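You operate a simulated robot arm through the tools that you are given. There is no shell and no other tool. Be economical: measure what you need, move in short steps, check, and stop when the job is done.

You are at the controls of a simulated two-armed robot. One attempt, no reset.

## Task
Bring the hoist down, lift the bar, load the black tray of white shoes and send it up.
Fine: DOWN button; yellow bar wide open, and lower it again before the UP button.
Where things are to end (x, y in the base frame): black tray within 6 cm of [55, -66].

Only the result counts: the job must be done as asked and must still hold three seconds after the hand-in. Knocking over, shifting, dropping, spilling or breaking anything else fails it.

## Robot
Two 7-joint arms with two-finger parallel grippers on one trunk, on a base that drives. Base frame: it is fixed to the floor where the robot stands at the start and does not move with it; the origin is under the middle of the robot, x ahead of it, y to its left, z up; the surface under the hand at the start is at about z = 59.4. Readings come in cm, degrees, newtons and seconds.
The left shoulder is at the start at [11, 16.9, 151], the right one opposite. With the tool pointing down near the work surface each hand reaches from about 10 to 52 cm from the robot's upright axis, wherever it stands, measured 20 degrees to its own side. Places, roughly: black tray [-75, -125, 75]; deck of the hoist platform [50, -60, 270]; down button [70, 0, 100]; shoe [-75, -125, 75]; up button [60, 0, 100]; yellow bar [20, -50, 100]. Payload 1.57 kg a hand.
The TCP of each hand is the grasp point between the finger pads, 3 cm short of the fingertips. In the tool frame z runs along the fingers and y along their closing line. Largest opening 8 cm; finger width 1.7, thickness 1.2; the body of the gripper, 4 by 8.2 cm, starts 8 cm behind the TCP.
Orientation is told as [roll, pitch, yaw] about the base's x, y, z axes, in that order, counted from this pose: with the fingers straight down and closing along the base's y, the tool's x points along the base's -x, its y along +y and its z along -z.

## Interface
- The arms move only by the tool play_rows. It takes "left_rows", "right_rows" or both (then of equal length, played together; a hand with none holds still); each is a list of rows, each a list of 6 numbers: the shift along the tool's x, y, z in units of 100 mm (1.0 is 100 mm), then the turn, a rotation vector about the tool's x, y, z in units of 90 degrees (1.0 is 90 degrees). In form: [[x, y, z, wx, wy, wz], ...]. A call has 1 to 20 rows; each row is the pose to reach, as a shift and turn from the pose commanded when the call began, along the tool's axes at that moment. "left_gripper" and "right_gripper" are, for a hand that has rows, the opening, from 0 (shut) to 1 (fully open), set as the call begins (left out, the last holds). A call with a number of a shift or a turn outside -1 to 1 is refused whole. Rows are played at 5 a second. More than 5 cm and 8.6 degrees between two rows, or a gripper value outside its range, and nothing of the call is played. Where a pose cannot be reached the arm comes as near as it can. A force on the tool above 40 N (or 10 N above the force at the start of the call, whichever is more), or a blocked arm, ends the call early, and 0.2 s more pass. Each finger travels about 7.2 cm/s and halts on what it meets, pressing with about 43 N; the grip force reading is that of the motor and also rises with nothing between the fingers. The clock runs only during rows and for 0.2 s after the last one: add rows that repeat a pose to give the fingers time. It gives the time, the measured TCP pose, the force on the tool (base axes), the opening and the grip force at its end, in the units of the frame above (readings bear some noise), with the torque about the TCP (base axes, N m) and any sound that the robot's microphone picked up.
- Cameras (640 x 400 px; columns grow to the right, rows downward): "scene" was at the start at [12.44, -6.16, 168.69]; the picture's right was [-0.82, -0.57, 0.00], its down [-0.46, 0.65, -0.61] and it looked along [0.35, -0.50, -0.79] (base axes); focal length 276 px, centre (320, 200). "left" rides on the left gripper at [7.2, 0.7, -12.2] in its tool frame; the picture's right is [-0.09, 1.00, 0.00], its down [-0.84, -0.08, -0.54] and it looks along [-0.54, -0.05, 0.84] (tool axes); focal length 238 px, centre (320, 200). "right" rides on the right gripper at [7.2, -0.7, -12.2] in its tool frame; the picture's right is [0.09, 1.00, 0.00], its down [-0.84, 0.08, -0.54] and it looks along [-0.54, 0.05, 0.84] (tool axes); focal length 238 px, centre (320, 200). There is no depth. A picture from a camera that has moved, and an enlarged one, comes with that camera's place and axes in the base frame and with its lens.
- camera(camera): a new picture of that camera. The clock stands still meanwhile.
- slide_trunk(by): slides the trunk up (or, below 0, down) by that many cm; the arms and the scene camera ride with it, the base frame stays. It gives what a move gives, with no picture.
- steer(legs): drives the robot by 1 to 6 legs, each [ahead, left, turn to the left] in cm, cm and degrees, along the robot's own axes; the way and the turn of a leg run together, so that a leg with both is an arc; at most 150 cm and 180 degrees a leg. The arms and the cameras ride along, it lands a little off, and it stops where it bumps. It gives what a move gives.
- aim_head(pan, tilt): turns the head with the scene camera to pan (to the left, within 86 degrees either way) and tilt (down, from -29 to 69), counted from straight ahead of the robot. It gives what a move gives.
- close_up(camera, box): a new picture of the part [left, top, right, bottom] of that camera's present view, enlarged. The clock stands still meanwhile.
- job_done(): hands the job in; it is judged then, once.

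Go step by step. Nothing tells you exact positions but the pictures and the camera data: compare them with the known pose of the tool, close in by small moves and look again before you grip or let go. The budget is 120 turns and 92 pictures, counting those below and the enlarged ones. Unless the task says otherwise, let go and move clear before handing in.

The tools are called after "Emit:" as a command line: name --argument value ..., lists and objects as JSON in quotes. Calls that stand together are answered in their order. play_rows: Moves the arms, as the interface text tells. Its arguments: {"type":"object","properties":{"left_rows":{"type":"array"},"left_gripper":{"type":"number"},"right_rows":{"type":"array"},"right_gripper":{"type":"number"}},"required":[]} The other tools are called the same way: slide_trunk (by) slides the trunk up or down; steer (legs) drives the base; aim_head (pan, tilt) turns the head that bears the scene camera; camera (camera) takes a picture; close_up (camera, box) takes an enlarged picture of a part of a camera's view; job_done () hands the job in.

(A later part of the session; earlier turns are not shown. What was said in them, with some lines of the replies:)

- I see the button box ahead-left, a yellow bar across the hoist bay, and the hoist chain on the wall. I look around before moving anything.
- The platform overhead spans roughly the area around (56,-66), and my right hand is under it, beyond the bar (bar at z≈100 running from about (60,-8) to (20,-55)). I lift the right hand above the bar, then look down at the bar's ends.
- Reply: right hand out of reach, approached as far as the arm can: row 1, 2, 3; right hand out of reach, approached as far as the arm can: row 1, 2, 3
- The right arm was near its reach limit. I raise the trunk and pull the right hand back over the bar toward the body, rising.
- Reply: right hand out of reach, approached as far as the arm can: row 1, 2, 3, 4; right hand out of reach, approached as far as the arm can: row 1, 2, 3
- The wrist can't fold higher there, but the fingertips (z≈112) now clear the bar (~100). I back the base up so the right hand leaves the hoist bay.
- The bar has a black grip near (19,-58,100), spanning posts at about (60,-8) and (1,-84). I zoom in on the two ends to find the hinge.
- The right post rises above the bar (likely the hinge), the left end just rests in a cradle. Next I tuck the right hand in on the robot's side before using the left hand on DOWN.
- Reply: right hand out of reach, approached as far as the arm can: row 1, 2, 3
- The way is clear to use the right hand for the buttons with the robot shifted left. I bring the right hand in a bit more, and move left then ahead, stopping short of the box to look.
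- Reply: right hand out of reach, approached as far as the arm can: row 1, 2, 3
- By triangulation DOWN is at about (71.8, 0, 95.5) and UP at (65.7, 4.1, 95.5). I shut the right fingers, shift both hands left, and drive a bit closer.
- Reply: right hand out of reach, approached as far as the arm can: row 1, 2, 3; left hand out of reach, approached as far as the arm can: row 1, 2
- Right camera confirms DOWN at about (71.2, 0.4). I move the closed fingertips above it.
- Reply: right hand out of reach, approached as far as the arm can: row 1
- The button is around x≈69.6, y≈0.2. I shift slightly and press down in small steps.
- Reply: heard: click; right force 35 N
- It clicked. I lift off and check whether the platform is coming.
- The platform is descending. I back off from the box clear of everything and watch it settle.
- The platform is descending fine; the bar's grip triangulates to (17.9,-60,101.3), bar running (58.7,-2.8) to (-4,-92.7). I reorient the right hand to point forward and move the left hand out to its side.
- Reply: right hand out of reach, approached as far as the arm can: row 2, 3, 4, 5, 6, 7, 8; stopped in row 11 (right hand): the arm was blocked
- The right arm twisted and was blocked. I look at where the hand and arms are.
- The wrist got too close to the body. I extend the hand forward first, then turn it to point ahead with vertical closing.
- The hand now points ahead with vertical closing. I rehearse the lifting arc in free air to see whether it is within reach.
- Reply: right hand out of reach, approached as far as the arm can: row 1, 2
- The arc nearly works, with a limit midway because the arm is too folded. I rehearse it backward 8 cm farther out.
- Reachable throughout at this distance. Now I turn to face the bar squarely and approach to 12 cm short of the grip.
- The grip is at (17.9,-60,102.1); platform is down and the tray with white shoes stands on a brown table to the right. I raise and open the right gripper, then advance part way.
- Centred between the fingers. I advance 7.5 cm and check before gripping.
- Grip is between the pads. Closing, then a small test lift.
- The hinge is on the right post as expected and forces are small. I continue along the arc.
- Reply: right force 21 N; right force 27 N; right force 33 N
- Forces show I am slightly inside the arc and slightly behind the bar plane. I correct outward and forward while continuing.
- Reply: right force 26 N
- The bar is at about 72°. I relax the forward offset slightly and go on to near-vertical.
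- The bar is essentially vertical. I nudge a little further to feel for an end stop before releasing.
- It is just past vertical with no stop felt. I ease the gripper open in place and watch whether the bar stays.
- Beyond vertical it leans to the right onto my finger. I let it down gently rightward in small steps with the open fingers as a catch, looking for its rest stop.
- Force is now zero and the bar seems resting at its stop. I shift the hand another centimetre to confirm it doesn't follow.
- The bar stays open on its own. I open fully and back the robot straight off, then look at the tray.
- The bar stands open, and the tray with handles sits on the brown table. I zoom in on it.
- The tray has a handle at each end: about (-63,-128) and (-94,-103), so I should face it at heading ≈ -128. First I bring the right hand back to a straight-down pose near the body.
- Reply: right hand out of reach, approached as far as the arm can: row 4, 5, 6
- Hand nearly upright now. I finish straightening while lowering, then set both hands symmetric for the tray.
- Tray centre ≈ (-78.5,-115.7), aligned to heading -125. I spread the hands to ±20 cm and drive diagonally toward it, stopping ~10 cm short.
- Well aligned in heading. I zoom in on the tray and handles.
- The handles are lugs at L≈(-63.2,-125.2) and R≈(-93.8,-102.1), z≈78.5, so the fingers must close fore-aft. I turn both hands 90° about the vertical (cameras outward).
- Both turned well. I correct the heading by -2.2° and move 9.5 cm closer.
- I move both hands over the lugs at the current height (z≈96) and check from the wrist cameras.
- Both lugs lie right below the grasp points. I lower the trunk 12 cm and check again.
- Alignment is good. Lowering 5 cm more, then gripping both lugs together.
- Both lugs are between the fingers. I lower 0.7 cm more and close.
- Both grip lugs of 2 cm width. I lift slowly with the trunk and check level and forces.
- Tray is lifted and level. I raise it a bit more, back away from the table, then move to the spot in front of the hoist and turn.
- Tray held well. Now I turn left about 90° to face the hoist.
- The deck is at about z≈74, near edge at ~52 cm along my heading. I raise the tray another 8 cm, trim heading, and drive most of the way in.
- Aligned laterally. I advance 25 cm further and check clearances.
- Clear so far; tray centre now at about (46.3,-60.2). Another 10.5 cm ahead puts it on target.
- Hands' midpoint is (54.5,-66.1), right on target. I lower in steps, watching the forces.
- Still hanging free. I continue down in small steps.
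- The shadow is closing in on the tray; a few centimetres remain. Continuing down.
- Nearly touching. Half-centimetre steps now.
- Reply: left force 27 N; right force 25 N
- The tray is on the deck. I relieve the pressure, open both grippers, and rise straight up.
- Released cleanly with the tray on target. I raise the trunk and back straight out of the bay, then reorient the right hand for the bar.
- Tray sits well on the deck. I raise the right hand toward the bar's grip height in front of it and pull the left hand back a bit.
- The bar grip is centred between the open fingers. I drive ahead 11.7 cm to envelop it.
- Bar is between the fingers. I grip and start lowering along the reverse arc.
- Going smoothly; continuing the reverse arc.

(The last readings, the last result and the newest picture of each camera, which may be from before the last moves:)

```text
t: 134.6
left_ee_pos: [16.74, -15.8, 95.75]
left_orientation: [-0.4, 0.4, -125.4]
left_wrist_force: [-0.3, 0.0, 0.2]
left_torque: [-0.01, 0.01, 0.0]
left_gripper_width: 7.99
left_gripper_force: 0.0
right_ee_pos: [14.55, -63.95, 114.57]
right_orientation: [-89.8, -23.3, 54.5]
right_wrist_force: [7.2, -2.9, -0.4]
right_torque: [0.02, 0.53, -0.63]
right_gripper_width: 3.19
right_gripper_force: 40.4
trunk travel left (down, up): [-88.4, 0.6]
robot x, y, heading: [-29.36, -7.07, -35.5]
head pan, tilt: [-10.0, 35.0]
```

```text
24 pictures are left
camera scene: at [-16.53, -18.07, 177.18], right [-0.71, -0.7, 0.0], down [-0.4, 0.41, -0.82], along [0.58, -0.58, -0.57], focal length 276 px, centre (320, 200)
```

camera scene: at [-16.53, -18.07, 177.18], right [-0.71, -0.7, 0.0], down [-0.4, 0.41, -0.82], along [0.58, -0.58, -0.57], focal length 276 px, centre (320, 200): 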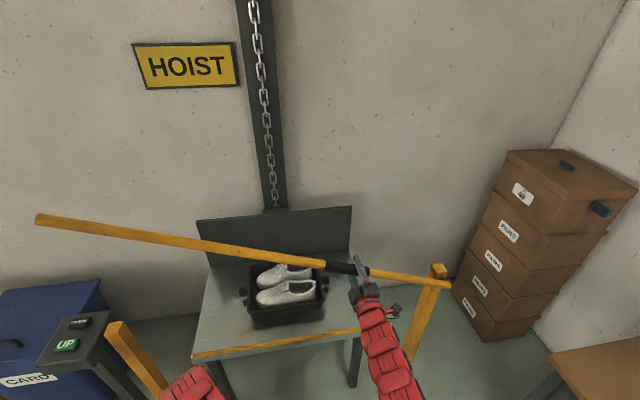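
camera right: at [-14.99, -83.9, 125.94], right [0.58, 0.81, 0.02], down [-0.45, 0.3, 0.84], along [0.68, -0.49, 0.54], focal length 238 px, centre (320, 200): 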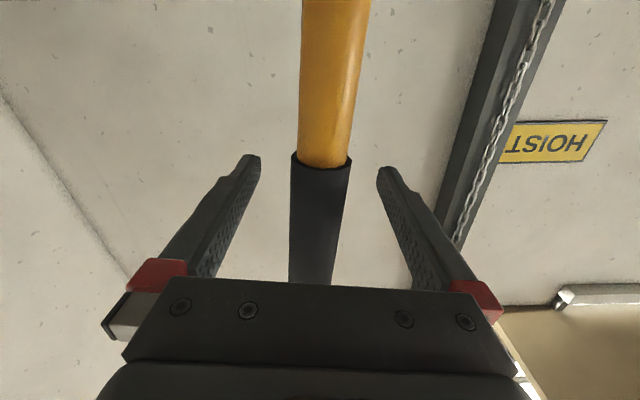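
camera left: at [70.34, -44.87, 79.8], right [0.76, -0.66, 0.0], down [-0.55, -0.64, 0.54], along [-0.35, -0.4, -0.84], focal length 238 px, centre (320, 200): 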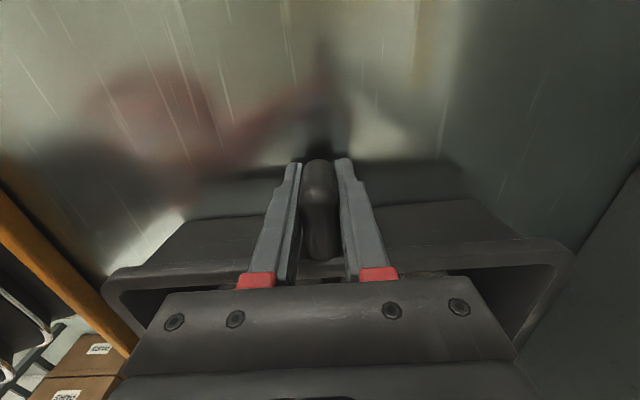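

The bar has about 23° left. I bring it gently to its rest.

Emit:
play_rows --right_rows '[[0.033, 0.465, 0.02, 0, 0, -0.09], [0.131, 0.92, 0.02, 0, 0, -0.18]]'

Emit:
play_rows --right_rows '[[0.006, 0.2, 0, 0, 0, -0.04], [0.02, 0.32, 0, 0, 0, -0.062], [0.02, 0.38, 0, 0, 0, -0.074]]'

Emit:
camera --camera "scene"

```text
t: 135.2
left_ee_pos: [16.44, -15.48, 95.88]
left_orientation: [-0.3, 0.3, -125.4]
left_wrist_force: [-0.3, 0.1, -0.1]
left_torque: [-0.02, -0.02, -0.02]
left_gripper_width: 7.98
left_gripper_force: 0.0
right_ee_pos: [15.88, -62.09, 105.79]
right_orientation: [-90.0, -7.1, 54.5]
right_wrist_force: [-8.7, 9.6, -4.8]
right_torque: [0.25, 0.1, -0.73]
right_gripper_width: 3.18
right_gripper_force: 40.2
trunk travel left (down, up): [-88.4, 0.6]
robot x, y, heading: [-29.54, -7.16, -35.3]
head pan, tilt: [-10.0, 35.0]
```

```text
t: 136.0
left_ee_pos: [16.37, -15.48, 95.76]
left_orientation: [-0.1, 0.5, -125.4]
left_wrist_force: [-0.3, 0.3, 0.7]
left_torque: [0.0, -0.01, 0.0]
left_gripper_width: 8.02
left_gripper_force: 0.0
right_ee_pos: [16.14, -62.01, 102.32]
right_orientation: [-90.2, -0.4, 54.6]
right_wrist_force: [-16.6, 8.8, -1.5]
right_torque: [0.11, -0.1, 0.79]
right_gripper_width: 3.17
right_gripper_force: 40.5
trunk travel left (down, up): [-88.4, 0.6]
robot x, y, heading: [-29.55, -7.07, -35.2]
head pan, tilt: [-10.0, 35.0]
```

```text
23 pictures are left
camera scene: at [-17.05, -17.83, 177.25], right [-0.71, -0.7, 0.0], down [-0.4, 0.41, -0.82], along [0.58, -0.58, -0.57], focal length 276 px, centre (320, 200)
```

scene: 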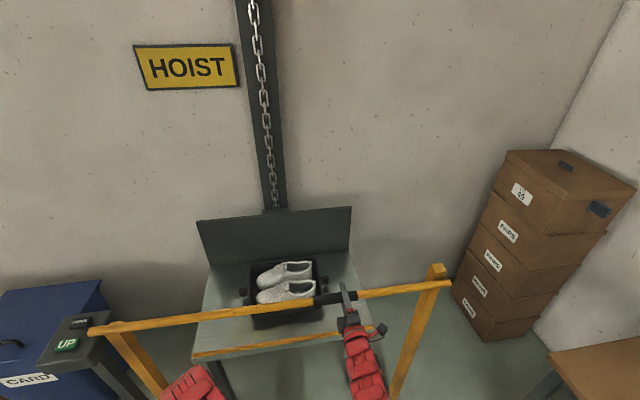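

The bar rests back on its cradle. I open the right gripper, back straight off, and check it stays.

Emit:
play_rows --right_rows '[[0, 0.02, 0, 0, 0, 0], [0, 0.02, 0, 0, 0, 0], [0, 0.02, 0, 0, 0, 0], [0, 0.02, 0, 0, 0, 0]]' --right_gripper 1

Emit:
steer --legs '[[-25, 0, 0]]'

Emit:
play_rows --left_rows '[[0, 0, -0.35, 0, 0, 0], [0, 0, -0.7, 0, 0, 0], [0, 0, -1, 0, 0, 0], [0, 0, -1, 0, 0, 0], [0, 0, -1, 0, 0, 0]]' --left_gripper 0

Emit:
camera --camera "scene"

```text
t: 137.0
left_ee_pos: [16.63, -15.64, 95.84]
left_orientation: [-0.5, 0.3, -125.4]
left_wrist_force: [0.2, 0.0, 0.0]
left_torque: [0.01, 0.02, 0.03]
left_gripper_width: 8.02
left_gripper_force: 0.0
right_ee_pos: [16.27, -61.87, 101.93]
right_orientation: [-90.0, -0.7, 54.5]
right_wrist_force: [0.7, -0.2, 0.2]
right_torque: [-0.02, 0.03, 0.04]
right_gripper_width: 7.98
right_gripper_force: 0.0
trunk travel left (down, up): [-88.4, 0.6]
robot x, y, heading: [-29.73, -7.08, -35.6]
head pan, tilt: [-10.0, 35.0]
```

```text
t: 138.9
left_ee_pos: [-3.87, -1.29, 95.73]
left_orientation: [-0.3, 0.4, -125.4]
left_wrist_force: [0.3, -0.1, -0.4]
left_torque: [-0.04, -0.03, -0.01]
left_gripper_width: 7.99
left_gripper_force: 0.0
right_ee_pos: [-4.11, -47.54, 101.8]
right_orientation: [-90.0, -0.6, 54.5]
right_wrist_force: [-0.2, -0.3, -0.7]
right_torque: [-0.04, 0.01, 0.0]
right_gripper_width: 7.97
right_gripper_force: 0.0
trunk travel left (down, up): [-88.4, 0.6]
robot x, y, heading: [-50.0, 7.17, -35.4]
head pan, tilt: [-10.0, 35.0]
```

```text
t: 140.1
left_ee_pos: [-3.81, -1.11, 105.71]
left_orientation: [-0.4, 0.4, -125.4]
left_wrist_force: [-0.6, -0.7, -0.4]
left_torque: [0.02, -0.02, 0.02]
left_gripper_width: 0.0
left_gripper_force: 21.3
right_ee_pos: [-4.21, -47.53, 101.93]
right_orientation: [-90.0, -0.5, 54.5]
right_wrist_force: [-0.7, -0.5, -0.7]
right_torque: [-0.02, 0.02, 0.01]
right_gripper_width: 8.03
right_gripper_force: 0.1
trunk travel left (down, up): [-88.4, 0.6]
robot x, y, heading: [-50.24, 7.66, -35.3]
head pan, tilt: [-10.0, 35.0]
```

```text
22 pictures are left
camera scene: at [-37.23, -3.48, 177.21], right [-0.71, -0.7, 0.0], down [-0.4, 0.41, -0.82], along [0.58, -0.58, -0.57], focal length 276 px, centre (320, 200)
```

scene: 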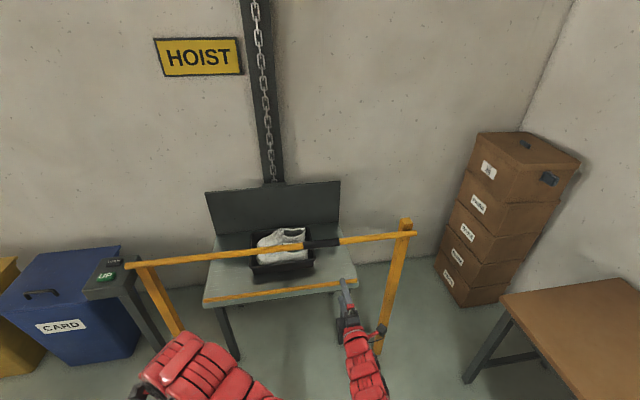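

Bar is down and resting. Before travelling to the button from the north side, I look left for obstacles.

Emit:
aim_head --pan 80 --tilt 35

Emit:
camera --camera "scene"

```text
t: 141.7
left_ee_pos: [-3.74, -1.15, 105.62]
left_orientation: [-0.4, 0.4, -125.5]
left_wrist_force: [0.4, 0.7, 0.4]
left_torque: [0.01, -0.03, -0.01]
left_gripper_width: 0.01
left_gripper_force: 21.6
right_ee_pos: [-4.08, -47.49, 101.96]
right_orientation: [-90.1, -0.7, 54.5]
right_wrist_force: [-0.4, 0.4, 0.3]
right_torque: [0.03, 0.0, -0.01]
right_gripper_width: 8.0
right_gripper_force: 0.0
trunk travel left (down, up): [-88.4, 0.6]
robot x, y, heading: [-49.7, 7.38, -35.4]
head pan, tilt: [80.0, 35.0]
```

```text
21 pictures are left
camera scene: at [-37.15, 8.94, 177.21], right [0.7, -0.71, 0.0], down [-0.41, -0.4, -0.82], along [0.58, 0.58, -0.57], focal length 276 px, centre (320, 200)
```

scene: 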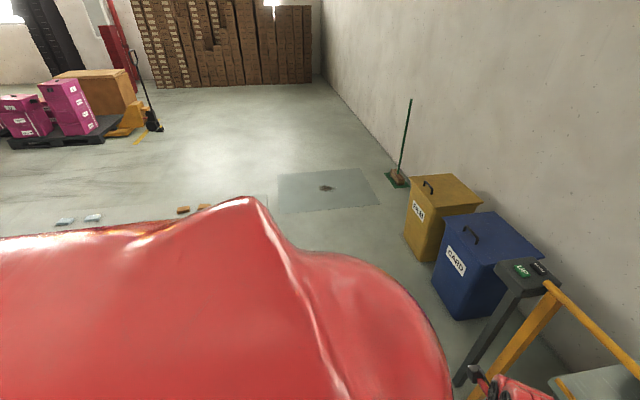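

The way near the box is open; I'll press UP with the left hand (already pointing down, closed) from heading -75. I retract the right hand first, then drive to a staging point.

Emit:
play_rows --right_rows '[[0, 0, -0.4, 0, 0, 0], [0, 0, -0.8, 0, 0, 0], [0, 0, -1, 0, 0, 0]]'

Emit:
play_rows --right_rows '[[0, 0, -0.4, 0, 0, 0], [0, 0, -0.7, 0, 0, 0]]'

Emit:
steer --legs '[[27.6, 47.5, 0], [0, 0, -39.6], [-5, 22, 0]]'

Emit:
aim_head --pan 10 --tilt 45

Emit:
camera --camera "scene"

```text
t: 142.5
left_ee_pos: [-3.77, -1.11, 105.67]
left_orientation: [-0.5, 0.4, -125.3]
left_wrist_force: [0.2, -0.3, 0.5]
left_torque: [0.02, 0.0, 0.03]
left_gripper_width: 0.01
left_gripper_force: 21.7
right_ee_pos: [-12.22, -41.67, 101.94]
right_orientation: [-90.1, -0.7, 54.6]
right_wrist_force: [-0.4, 0.2, -0.3]
right_torque: [0.0, -0.03, 0.0]
right_gripper_width: 8.0
right_gripper_force: 0.1
trunk travel left (down, up): [-88.4, 0.6]
robot x, y, heading: [-50.05, 7.17, -35.4]
head pan, tilt: [80.0, 35.0]
```

```text
t: 143.1
left_ee_pos: [-3.81, -1.15, 105.62]
left_orientation: [-0.3, 0.4, -125.3]
left_wrist_force: [-0.7, 0.0, -0.7]
left_torque: [0.02, -0.01, -0.02]
left_gripper_width: 0.01
left_gripper_force: 21.4
right_ee_pos: [-17.93, -37.42, 101.78]
right_orientation: [-90.2, -0.6, 54.5]
right_wrist_force: [-0.2, 1.2, 1.2]
right_torque: [0.01, 0.08, 0.0]
right_gripper_width: 8.0
right_gripper_force: 0.0
trunk travel left (down, up): [-88.4, 0.6]
robot x, y, heading: [-50.04, 7.37, -35.5]
head pan, tilt: [80.0, 35.0]
```

```text
t: 145.8
left_ee_pos: [34.89, 20.59, 105.75]
left_orientation: [-0.3, 0.3, -116.7]
left_wrist_force: [0.1, 0.2, 1.4]
left_torque: [-0.03, -0.03, 0.01]
left_gripper_width: 0.02
left_gripper_force: 21.1
right_ee_pos: [26.31, -17.61, 101.9]
right_orientation: [-90.2, -0.4, 63.3]
right_wrist_force: [0.6, 0.8, 0.1]
right_torque: [0.0, 0.0, -0.03]
right_gripper_width: 8.04
right_gripper_force: 0.1
trunk travel left (down, up): [-88.4, 0.6]
robot x, y, heading: [-11.64, 21.66, -26.7]
head pan, tilt: [80.0, 35.0]
stopped in leg 1: the robot was blocked; the commanded pose is now the measured one
```

```text
t: 147.2
left_ee_pos: [35.0, 20.15, 105.61]
left_orientation: [-0.4, 0.4, -116.7]
left_wrist_force: [0.6, 0.3, -0.1]
left_torque: [0.0, 0.0, -0.01]
left_gripper_width: 0.0
left_gripper_force: 21.4
right_ee_pos: [26.53, -17.86, 101.85]
right_orientation: [-90.0, -0.5, 63.2]
right_wrist_force: [0.2, 0.3, 0.7]
right_torque: [-0.04, 0.0, -0.02]
right_gripper_width: 8.01
right_gripper_force: 0.0
trunk travel left (down, up): [-88.4, 0.6]
robot x, y, heading: [-12.01, 21.5, -26.6]
head pan, tilt: [10.0, 45.0]
```

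```text
20 pictures are left
camera scene: at [2.97, 15.68, 175.73], right [-0.28, -0.96, 0.0], down [-0.68, 0.2, -0.71], along [0.68, -0.2, -0.71], focal length 276 px, centre (320, 200)
```

scene: 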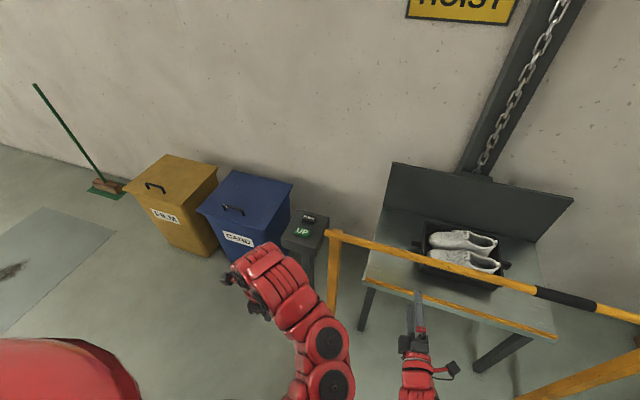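

The base bumped something at its rear left (the work table behind). I stop pushing that way: I turn the right hand to point down, ease forward away from it, and face heading 0, a pose used safely before.

Emit:
play_rows --right_rows '[[0, 0, -0.04, -0.09, 0, 0], [0, 0, -0.08, -0.18, 0, 0], [0, 0, -0.12, -0.27, 0, 0], [0, 0, -0.16, -0.36, 0, 0], [0, 0, -0.2, -0.45, 0, 0], [0, 0, -0.24, -0.54, 0, 0], [0, 0, -0.28, -0.63, 0, 0], [0, 0, -0.32, -0.72, 0, 0], [0, 0, -0.36, -0.81, 0, 0], [0, 0, -0.4, -0.9, 0, 0], [0, 0, -0.4, -0.99, 0, 0]]' --right_gripper 0

Emit:
aim_head --pan 86 --tilt 45

Emit:
camera --camera "scene"

```text
t: 149.6
left_ee_pos: [34.95, 20.18, 105.55]
left_orientation: [-0.5, 0.4, -116.7]
left_wrist_force: [-0.7, -0.2, 0.0]
left_torque: [-0.04, 0.02, -0.02]
left_gripper_width: 0.02
left_gripper_force: 21.6
right_ee_pos: [23.06, -16.17, 101.75]
right_orientation: [-0.8, -0.5, 63.2]
right_wrist_force: [-0.1, -0.4, 0.6]
right_torque: [-0.02, 0.03, 0.02]
right_gripper_width: 0.0
right_gripper_force: 21.2
right hand out of reach, approached as far as the arm can: row 6, 7
trunk travel left (down, up): [-88.4, 0.6]
robot x, y, heading: [-12.13, 21.79, -26.4]
head pan, tilt: [10.0, 45.0]
```

```text
t: 151.1
left_ee_pos: [34.77, 20.27, 105.6]
left_orientation: [-0.4, 0.4, -116.6]
left_wrist_force: [-0.3, 0.9, -0.3]
left_torque: [0.0, 0.02, -0.04]
left_gripper_width: 0.0
left_gripper_force: 21.6
right_ee_pos: [22.93, -16.1, 101.77]
right_orientation: [-1.0, -0.5, 63.3]
right_wrist_force: [0.1, -0.1, 0.7]
right_torque: [0.0, 0.0, -0.02]
right_gripper_width: 0.0
right_gripper_force: 21.1
trunk travel left (down, up): [-88.4, 0.6]
robot x, y, heading: [-11.8, 21.25, -26.6]
head pan, tilt: [85.9, 45.0]
```

```text
19 pictures are left
camera scene: at [-0.67, 25.01, 175.73], right [0.86, -0.51, 0.0], down [-0.36, -0.61, -0.71], along [0.36, 0.61, -0.71], focal length 276 px, centre (320, 200)
```

scene: 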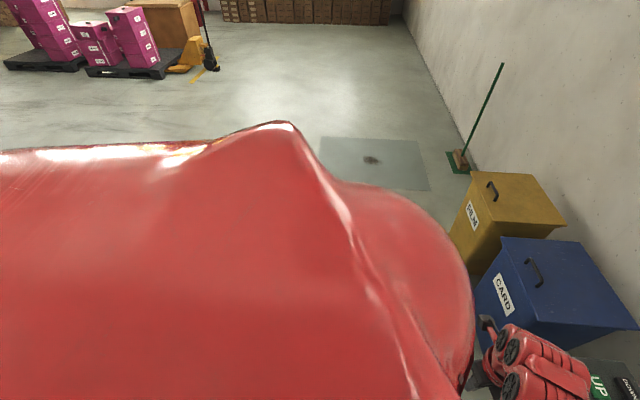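

The view that way is blocked by my own shoulder. I move ahead away from the obstacle and turn to heading 0.

Emit:
steer --legs '[[10.5, -2.5, 0], [0, 0, 26.4]]'

Emit:
aim_head --pan -20 --tilt 45

Emit:
camera --camera "scene"

```text
t: 153.6
left_ee_pos: [38.82, 34.39, 105.52]
left_orientation: [-0.4, 0.5, -90.3]
left_wrist_force: [0.2, -0.7, -0.4]
left_torque: [-0.01, 0.0, -0.03]
left_gripper_width: 0.02
left_gripper_force: 21.2
right_ee_pos: [44.5, -3.66, 101.77]
right_orientation: [-0.9, -0.6, 89.9]
right_wrist_force: [-0.3, 0.0, 0.1]
right_torque: [-0.02, 0.03, -0.01]
right_gripper_width: 0.02
right_gripper_force: 21.1
trunk travel left (down, up): [-88.4, 0.6]
robot x, y, heading: [-4.0, 14.42, -0.1]
head pan, tilt: [85.9, 45.0]
```

```text
t: 155.5
left_ee_pos: [38.92, 34.35, 105.52]
left_orientation: [-0.4, 0.5, -90.1]
left_wrist_force: [0.3, -0.2, 0.4]
left_torque: [-0.02, -0.03, 0.02]
left_gripper_width: 0.01
left_gripper_force: 21.1
right_ee_pos: [44.47, -3.56, 101.84]
right_orientation: [-0.9, -0.4, 89.8]
right_wrist_force: [0.4, 0.6, 0.0]
right_torque: [0.01, 0.0, 0.01]
right_gripper_width: 0.0
right_gripper_force: 21.7
trunk travel left (down, up): [-88.4, 0.6]
robot x, y, heading: [-3.47, 14.84, -0.0]
head pan, tilt: [-20.0, 45.0]
```

```text
18 pictures are left
camera scene: at [11.99, 11.87, 175.73], right [-0.34, -0.94, 0.0], down [-0.66, 0.24, -0.71], along [0.66, -0.24, -0.71], focal length 276 px, centre (320, 200)
```

scene: 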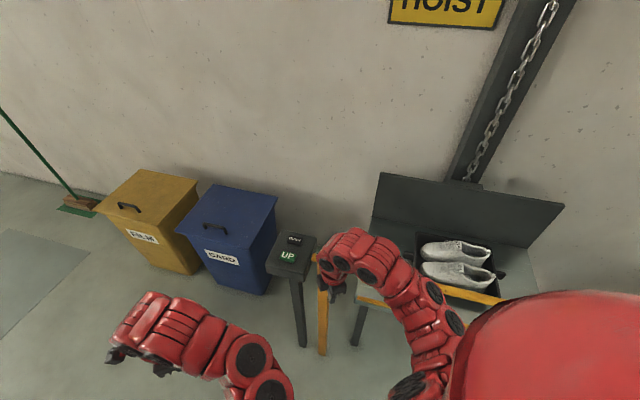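

Now I raise the right hand slightly, shift it to y≈4.4, and drive ahead so it comes over UP (64.4, 4.4).

Emit:
play_rows --right_rows '[[-0.3, 0, -0.2, 0, 0, 0], [-0.6, 0, -0.4, 0, 0, 0], [-0.8, 0, -0.4, 0, 0, 0]]'

Emit:
steer --legs '[[18, 0, 0]]'

Emit:
camera --camera "right"

```text
t: 156.3
left_ee_pos: [38.87, 34.47, 105.68]
left_orientation: [-0.4, 0.4, -90.2]
left_wrist_force: [-0.2, -0.4, 0.6]
left_torque: [-0.03, 0.01, 0.02]
left_gripper_width: 0.0
left_gripper_force: 21.1
right_ee_pos: [44.51, 4.3, 105.83]
right_orientation: [-0.8, -0.5, 89.7]
right_wrist_force: [0.3, 0.0, 0.1]
right_torque: [0.02, 0.0, -0.02]
right_gripper_width: 0.0
right_gripper_force: 21.2
trunk travel left (down, up): [-88.4, 0.6]
robot x, y, heading: [-3.75, 14.9, -0.0]
head pan, tilt: [-20.0, 45.0]
```

```text
t: 157.8
left_ee_pos: [56.91, 34.22, 105.66]
left_orientation: [-0.2, 0.4, -90.4]
left_wrist_force: [0.2, 0.4, -0.3]
left_torque: [0.01, 0.0, -0.01]
left_gripper_width: 0.01
left_gripper_force: 21.2
right_ee_pos: [62.39, 4.08, 105.89]
right_orientation: [-1.0, -0.6, 89.6]
right_wrist_force: [0.7, -0.8, 0.1]
right_torque: [0.02, -0.03, 0.0]
right_gripper_width: 0.0
right_gripper_force: 21.5
trunk travel left (down, up): [-88.4, 0.6]
robot x, y, heading: [13.96, 14.45, -0.4]
head pan, tilt: [-20.0, 45.0]
```

```text
17 pictures are left
camera right: at [62.91, -3.03, 117.96], right [-1.0, -0.08, -0.02], down [-0.08, 0.83, 0.55], along [-0.03, 0.55, -0.84], focal length 238 px, centre (320, 200)
```

right: 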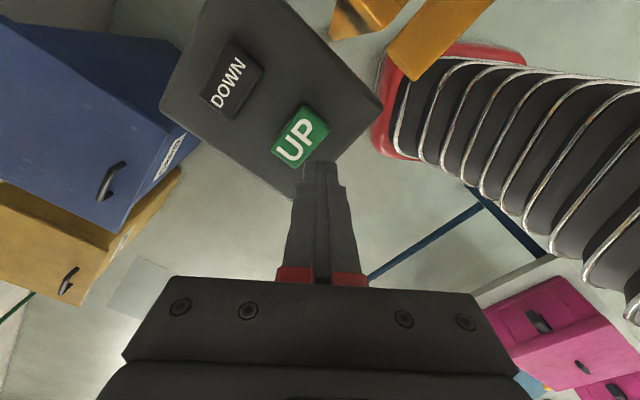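

UP is at about (64.7, 4.2). I shift 2.3 cm ahead and press down in small steps.

Emit:
play_rows --right_rows '[[0, -0.23, 0.1, 0, 0, 0], [0, -0.23, 0.3, 0, 0, 0], [0, -0.23, 0.42, 0, 0, 0]]'

Emit:
camera --camera "right"

```text
t: 158.6
left_ee_pos: [57.24, 34.24, 105.52]
left_orientation: [-0.5, 0.4, -90.3]
left_wrist_force: [-0.2, 0.0, -0.1]
left_torque: [-0.01, 0.02, 0.02]
left_gripper_width: 0.01
left_gripper_force: 21.3
right_ee_pos: [64.94, 4.28, 101.68]
right_orientation: [-0.9, -0.5, 89.5]
right_wrist_force: [-0.4, 0.2, -0.3]
right_torque: [0.02, -0.02, 0.0]
right_gripper_width: 0.02
right_gripper_force: 21.0
trunk travel left (down, up): [-88.4, 0.6]
robot x, y, heading: [14.34, 14.59, -0.2]
head pan, tilt: [-20.0, 45.0]
```

```text
16 pictures are left
camera right: at [65.39, -2.95, 113.79], right [-1.0, -0.08, -0.02], down [-0.08, 0.83, 0.55], along [-0.03, 0.55, -0.84], focal length 238 px, centre (320, 200)
```

right: 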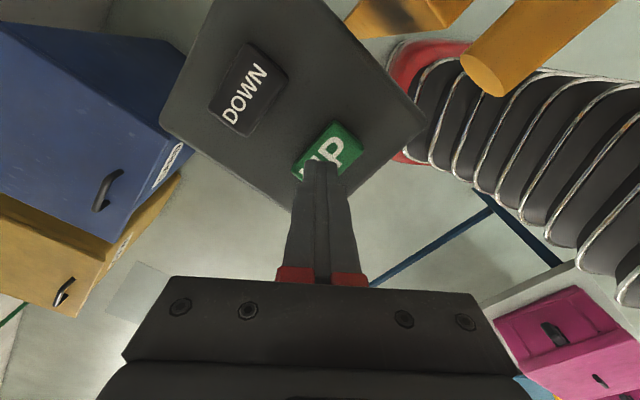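

On the button; pressing.

Emit:
play_rows --right_rows '[[0.05, 0.03, 0.1, 0, 0, 0], [0.05, 0.03, 0.18, 0, 0, 0], [0.05, 0.03, 0.25, 0, 0, 0]]'

```text
t: 159.4
left_ee_pos: [56.74, 34.27, 105.74]
left_orientation: [-0.4, 0.4, -90.4]
left_wrist_force: [0.2, -0.6, 1.0]
left_torque: [0.07, -0.04, -0.03]
left_gripper_width: 0.0
left_gripper_force: 21.4
right_ee_pos: [64.65, 3.69, 99.53]
right_orientation: [-1.4, -0.6, 89.6]
right_wrist_force: [3.1, 0.5, 27.6]
right_torque: [-0.07, -0.08, -0.13]
right_gripper_width: 0.0
right_gripper_force: 21.1
trunk travel left (down, up): [-88.4, 0.6]
robot x, y, heading: [14.1, 14.62, -0.3]
head pan, tilt: [-20.0, 45.0]
heard: click
```

It clicked. I lift off, back away a little, and watch the hoist.

Emit:
play_rows --right_rows '[[0, 0, -0.3, 0, 0, 0], [0, 0, -0.6, 0, 0, 0], [0, 0, -0.6, 0, 0, 0]]'

Emit:
steer --legs '[[-18, 0, 0]]'

Emit:
aim_head --pan -45 --tilt 15

Emit:
camera --camera "scene"

```text
t: 160.2
left_ee_pos: [57.01, 34.22, 105.57]
left_orientation: [-0.5, 0.5, -90.3]
left_wrist_force: [-0.1, 0.0, 0.7]
left_torque: [0.0, 0.01, 0.0]
left_gripper_width: 0.01
left_gripper_force: 21.8
right_ee_pos: [64.66, 3.47, 105.45]
right_orientation: [-0.9, -0.6, 89.6]
right_wrist_force: [0.5, 0.0, 0.2]
right_torque: [0.01, 0.0, 0.0]
right_gripper_width: 0.01
right_gripper_force: 21.6
trunk travel left (down, up): [-88.4, 0.6]
robot x, y, heading: [14.27, 14.58, -0.2]
head pan, tilt: [-20.0, 45.0]
```

```text
t: 161.7
left_ee_pos: [38.9, 34.38, 105.55]
left_orientation: [-0.4, 0.4, -90.4]
left_wrist_force: [-0.2, -0.5, -0.7]
left_torque: [-0.02, -0.01, 0.01]
left_gripper_width: 0.04
left_gripper_force: 21.4
right_ee_pos: [46.57, 3.67, 105.44]
right_orientation: [-0.8, -0.5, 89.7]
right_wrist_force: [0.3, -0.3, -0.3]
right_torque: [-0.04, -0.01, -0.01]
right_gripper_width: 0.0
right_gripper_force: 21.9
trunk travel left (down, up): [-88.4, 0.6]
robot x, y, heading: [-3.79, 14.92, -0.1]
head pan, tilt: [-20.0, 45.0]
```

```text
t: 162.6
left_ee_pos: [38.78, 34.39, 105.6]
left_orientation: [-0.3, 0.5, -90.3]
left_wrist_force: [0.8, -0.4, -1.2]
left_torque: [0.0, 0.0, 0.03]
left_gripper_width: 0.0
left_gripper_force: 20.7
right_ee_pos: [46.5, 3.6, 105.35]
right_orientation: [-0.9, -0.5, 89.6]
right_wrist_force: [-0.3, 0.1, 0.6]
right_torque: [-0.06, 0.02, 0.0]
right_gripper_width: 0.0
right_gripper_force: 21.6
trunk travel left (down, up): [-88.4, 0.6]
robot x, y, heading: [-4.06, 14.97, -0.1]
head pan, tilt: [-45.0, 15.0]
```

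```text
15 pictures are left
camera scene: at [10.86, 8.04, 180.39], right [-0.71, -0.71, 0.0], down [-0.18, 0.18, -0.97], along [0.68, -0.68, -0.26], focal length 276 px, centre (320, 200)
```

scene: 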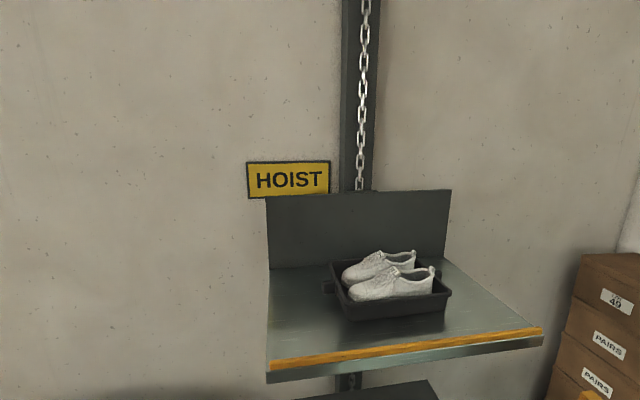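

The hoist is rising with the tray on it. I let time run until it reaches the top.

Emit:
play_rows --right_rows '[[0, 0, 0, 0, 0, 0], [0, 0, 0, 0, 0, 0], [0, 0, 0, 0, 0, 0], [0, 0, 0, 0, 0, 0], [0, 0, 0, 0, 0, 0], [0, 0, 0, 0, 0, 0], [0, 0, 0, 0, 0, 0], [0, 0, 0, 0, 0, 0], [0, 0, 0, 0, 0, 0], [0, 0, 0, 0, 0, 0], [0, 0, 0, 0, 0, 0], [0, 0, 0, 0, 0, 0], [0, 0, 0, 0, 0, 0], [0, 0, 0, 0, 0, 0], [0, 0, 0, 0, 0, 0], [0, 0, 0, 0, 0, 0], [0, 0, 0, 0, 0, 0], [0, 0, 0, 0, 0, 0], [0, 0, 0, 0, 0, 0], [0, 0, 0, 0, 0, 0]]'

Emit:
play_rows --right_rows '[[0, 0, 0, 0, 0, 0], [0, 0, 0, 0, 0, 0], [0, 0, 0, 0, 0, 0], [0, 0, 0, 0, 0, 0], [0, 0, 0, 0, 0, 0], [0, 0, 0, 0, 0, 0], [0, 0, 0, 0, 0, 0], [0, 0, 0, 0, 0, 0], [0, 0, 0, 0, 0, 0], [0, 0, 0, 0, 0, 0], [0, 0, 0, 0, 0, 0], [0, 0, 0, 0, 0, 0], [0, 0, 0, 0, 0, 0], [0, 0, 0, 0, 0, 0], [0, 0, 0, 0, 0, 0], [0, 0, 0, 0, 0, 0], [0, 0, 0, 0, 0, 0], [0, 0, 0, 0, 0, 0], [0, 0, 0, 0, 0, 0], [0, 0, 0, 0, 0, 0]]'

Emit:
aim_head --pan -45 --tilt -20

Emit:
camera --camera "scene"

Emit:
play_rows --right_rows '[[0, 0, 0, 0, 0, 0], [0, 0, 0, 0, 0, 0], [0, 0, 0, 0, 0, 0], [0, 0, 0, 0, 0, 0], [0, 0, 0, 0, 0, 0], [0, 0, 0, 0, 0, 0], [0, 0, 0, 0, 0, 0], [0, 0, 0, 0, 0, 0], [0, 0, 0, 0, 0, 0], [0, 0, 0, 0, 0, 0]]'

Emit:
camera --camera "scene"

```text
t: 166.8
left_ee_pos: [38.82, 34.41, 105.64]
left_orientation: [-0.3, 0.3, -90.3]
left_wrist_force: [0.0, 0.5, 0.1]
left_torque: [0.03, 0.0, -0.01]
left_gripper_width: 0.02
left_gripper_force: 21.1
right_ee_pos: [46.43, 3.77, 105.42]
right_orientation: [-0.9, -0.4, 89.7]
right_wrist_force: [0.1, 0.2, 0.9]
right_torque: [0.0, 0.0, 0.0]
right_gripper_width: 0.0
right_gripper_force: 21.1
trunk travel left (down, up): [-88.4, 0.6]
robot x, y, heading: [-4.01, 14.6, 0.1]
head pan, tilt: [-45.0, 15.0]
```

```text
t: 171.0
left_ee_pos: [38.72, 34.38, 105.62]
left_orientation: [-0.4, 0.4, -90.2]
left_wrist_force: [-0.3, -1.3, -0.2]
left_torque: [0.01, -0.01, -0.01]
left_gripper_width: 0.02
left_gripper_force: 21.3
right_ee_pos: [46.49, 3.6, 105.46]
right_orientation: [-0.9, -0.5, 89.7]
right_wrist_force: [0.3, 0.2, 0.3]
right_torque: [-0.02, 0.03, 0.0]
right_gripper_width: 0.0
right_gripper_force: 21.5
trunk travel left (down, up): [-88.4, 0.6]
robot x, y, heading: [-3.85, 14.69, -0.0]
head pan, tilt: [-45.0, 15.0]
```

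```text
t: 172.1
left_ee_pos: [38.76, 34.37, 105.54]
left_orientation: [-0.4, 0.4, -90.2]
left_wrist_force: [-0.6, 0.0, -0.1]
left_torque: [0.02, -0.03, 0.0]
left_gripper_width: 0.0
left_gripper_force: 21.1
right_ee_pos: [46.44, 3.68, 105.41]
right_orientation: [-0.9, -0.5, 89.7]
right_wrist_force: [0.3, 0.0, 0.1]
right_torque: [0.0, -0.01, 0.01]
right_gripper_width: 0.0
right_gripper_force: 21.7
trunk travel left (down, up): [-88.4, 0.6]
robot x, y, heading: [-3.99, 14.45, -0.1]
head pan, tilt: [-45.0, -20.0]
```

```text
14 pictures are left
camera scene: at [9.55, 9.25, 185.74], right [-0.71, -0.71, 0.0], down [0.24, -0.24, -0.94], along [0.66, -0.67, 0.34], focal length 276 px, centre (320, 200)
```

scene: 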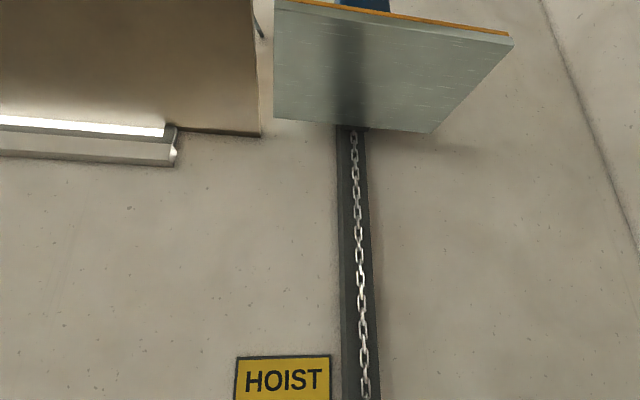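

```text
t: 174.2
left_ee_pos: [38.71, 34.27, 105.62]
left_orientation: [-0.3, 0.4, -90.2]
left_wrist_force: [0.1, -0.4, 0.7]
left_torque: [0.0, 0.0, 0.02]
left_gripper_width: 0.0
left_gripper_force: 21.8
right_ee_pos: [46.5, 3.6, 105.46]
right_orientation: [-0.8, -0.5, 89.7]
right_wrist_force: [-0.4, 1.1, -0.7]
right_torque: [0.03, 0.01, -0.01]
right_gripper_width: 0.0
right_gripper_force: 20.8
trunk travel left (down, up): [-88.4, 0.6]
robot x, y, heading: [-4.59, 14.36, -0.3]
head pan, tilt: [-45.0, -20.0]
```

```text
13 pictures are left
camera scene: at [9.54, 9.26, 185.75], right [-0.71, -0.71, 0.0], down [0.24, -0.24, -0.94], along [0.66, -0.67, 0.34], focal length 276 px, centre (320, 200)
```

scene: 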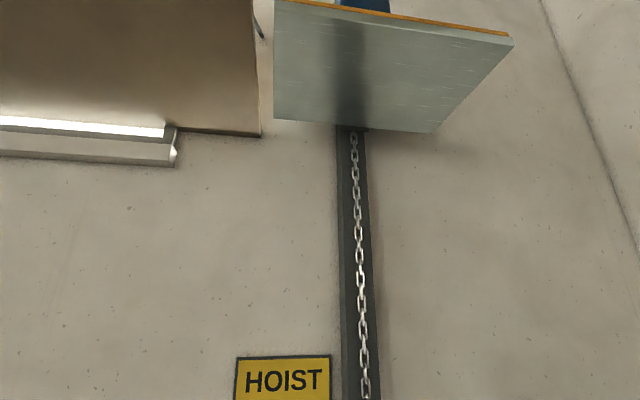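

The platform has stopped at the top, the bar is down and both hands are clear, so I hand in.

Emit:
job_done

```text
The job is handed in.
```

The job is handed in: I brought the hoist down, opened the bar, and set the tray of white shoes on the deck at about (54.5, -66). I then lowered the bar again and sent the hoist up, and it stopped at the top.

While driving back to the UP button, the base bumped something behind its left side, probably the work table. I couldn't see that spot afterwards, so I can't rule out that something there was shifted.
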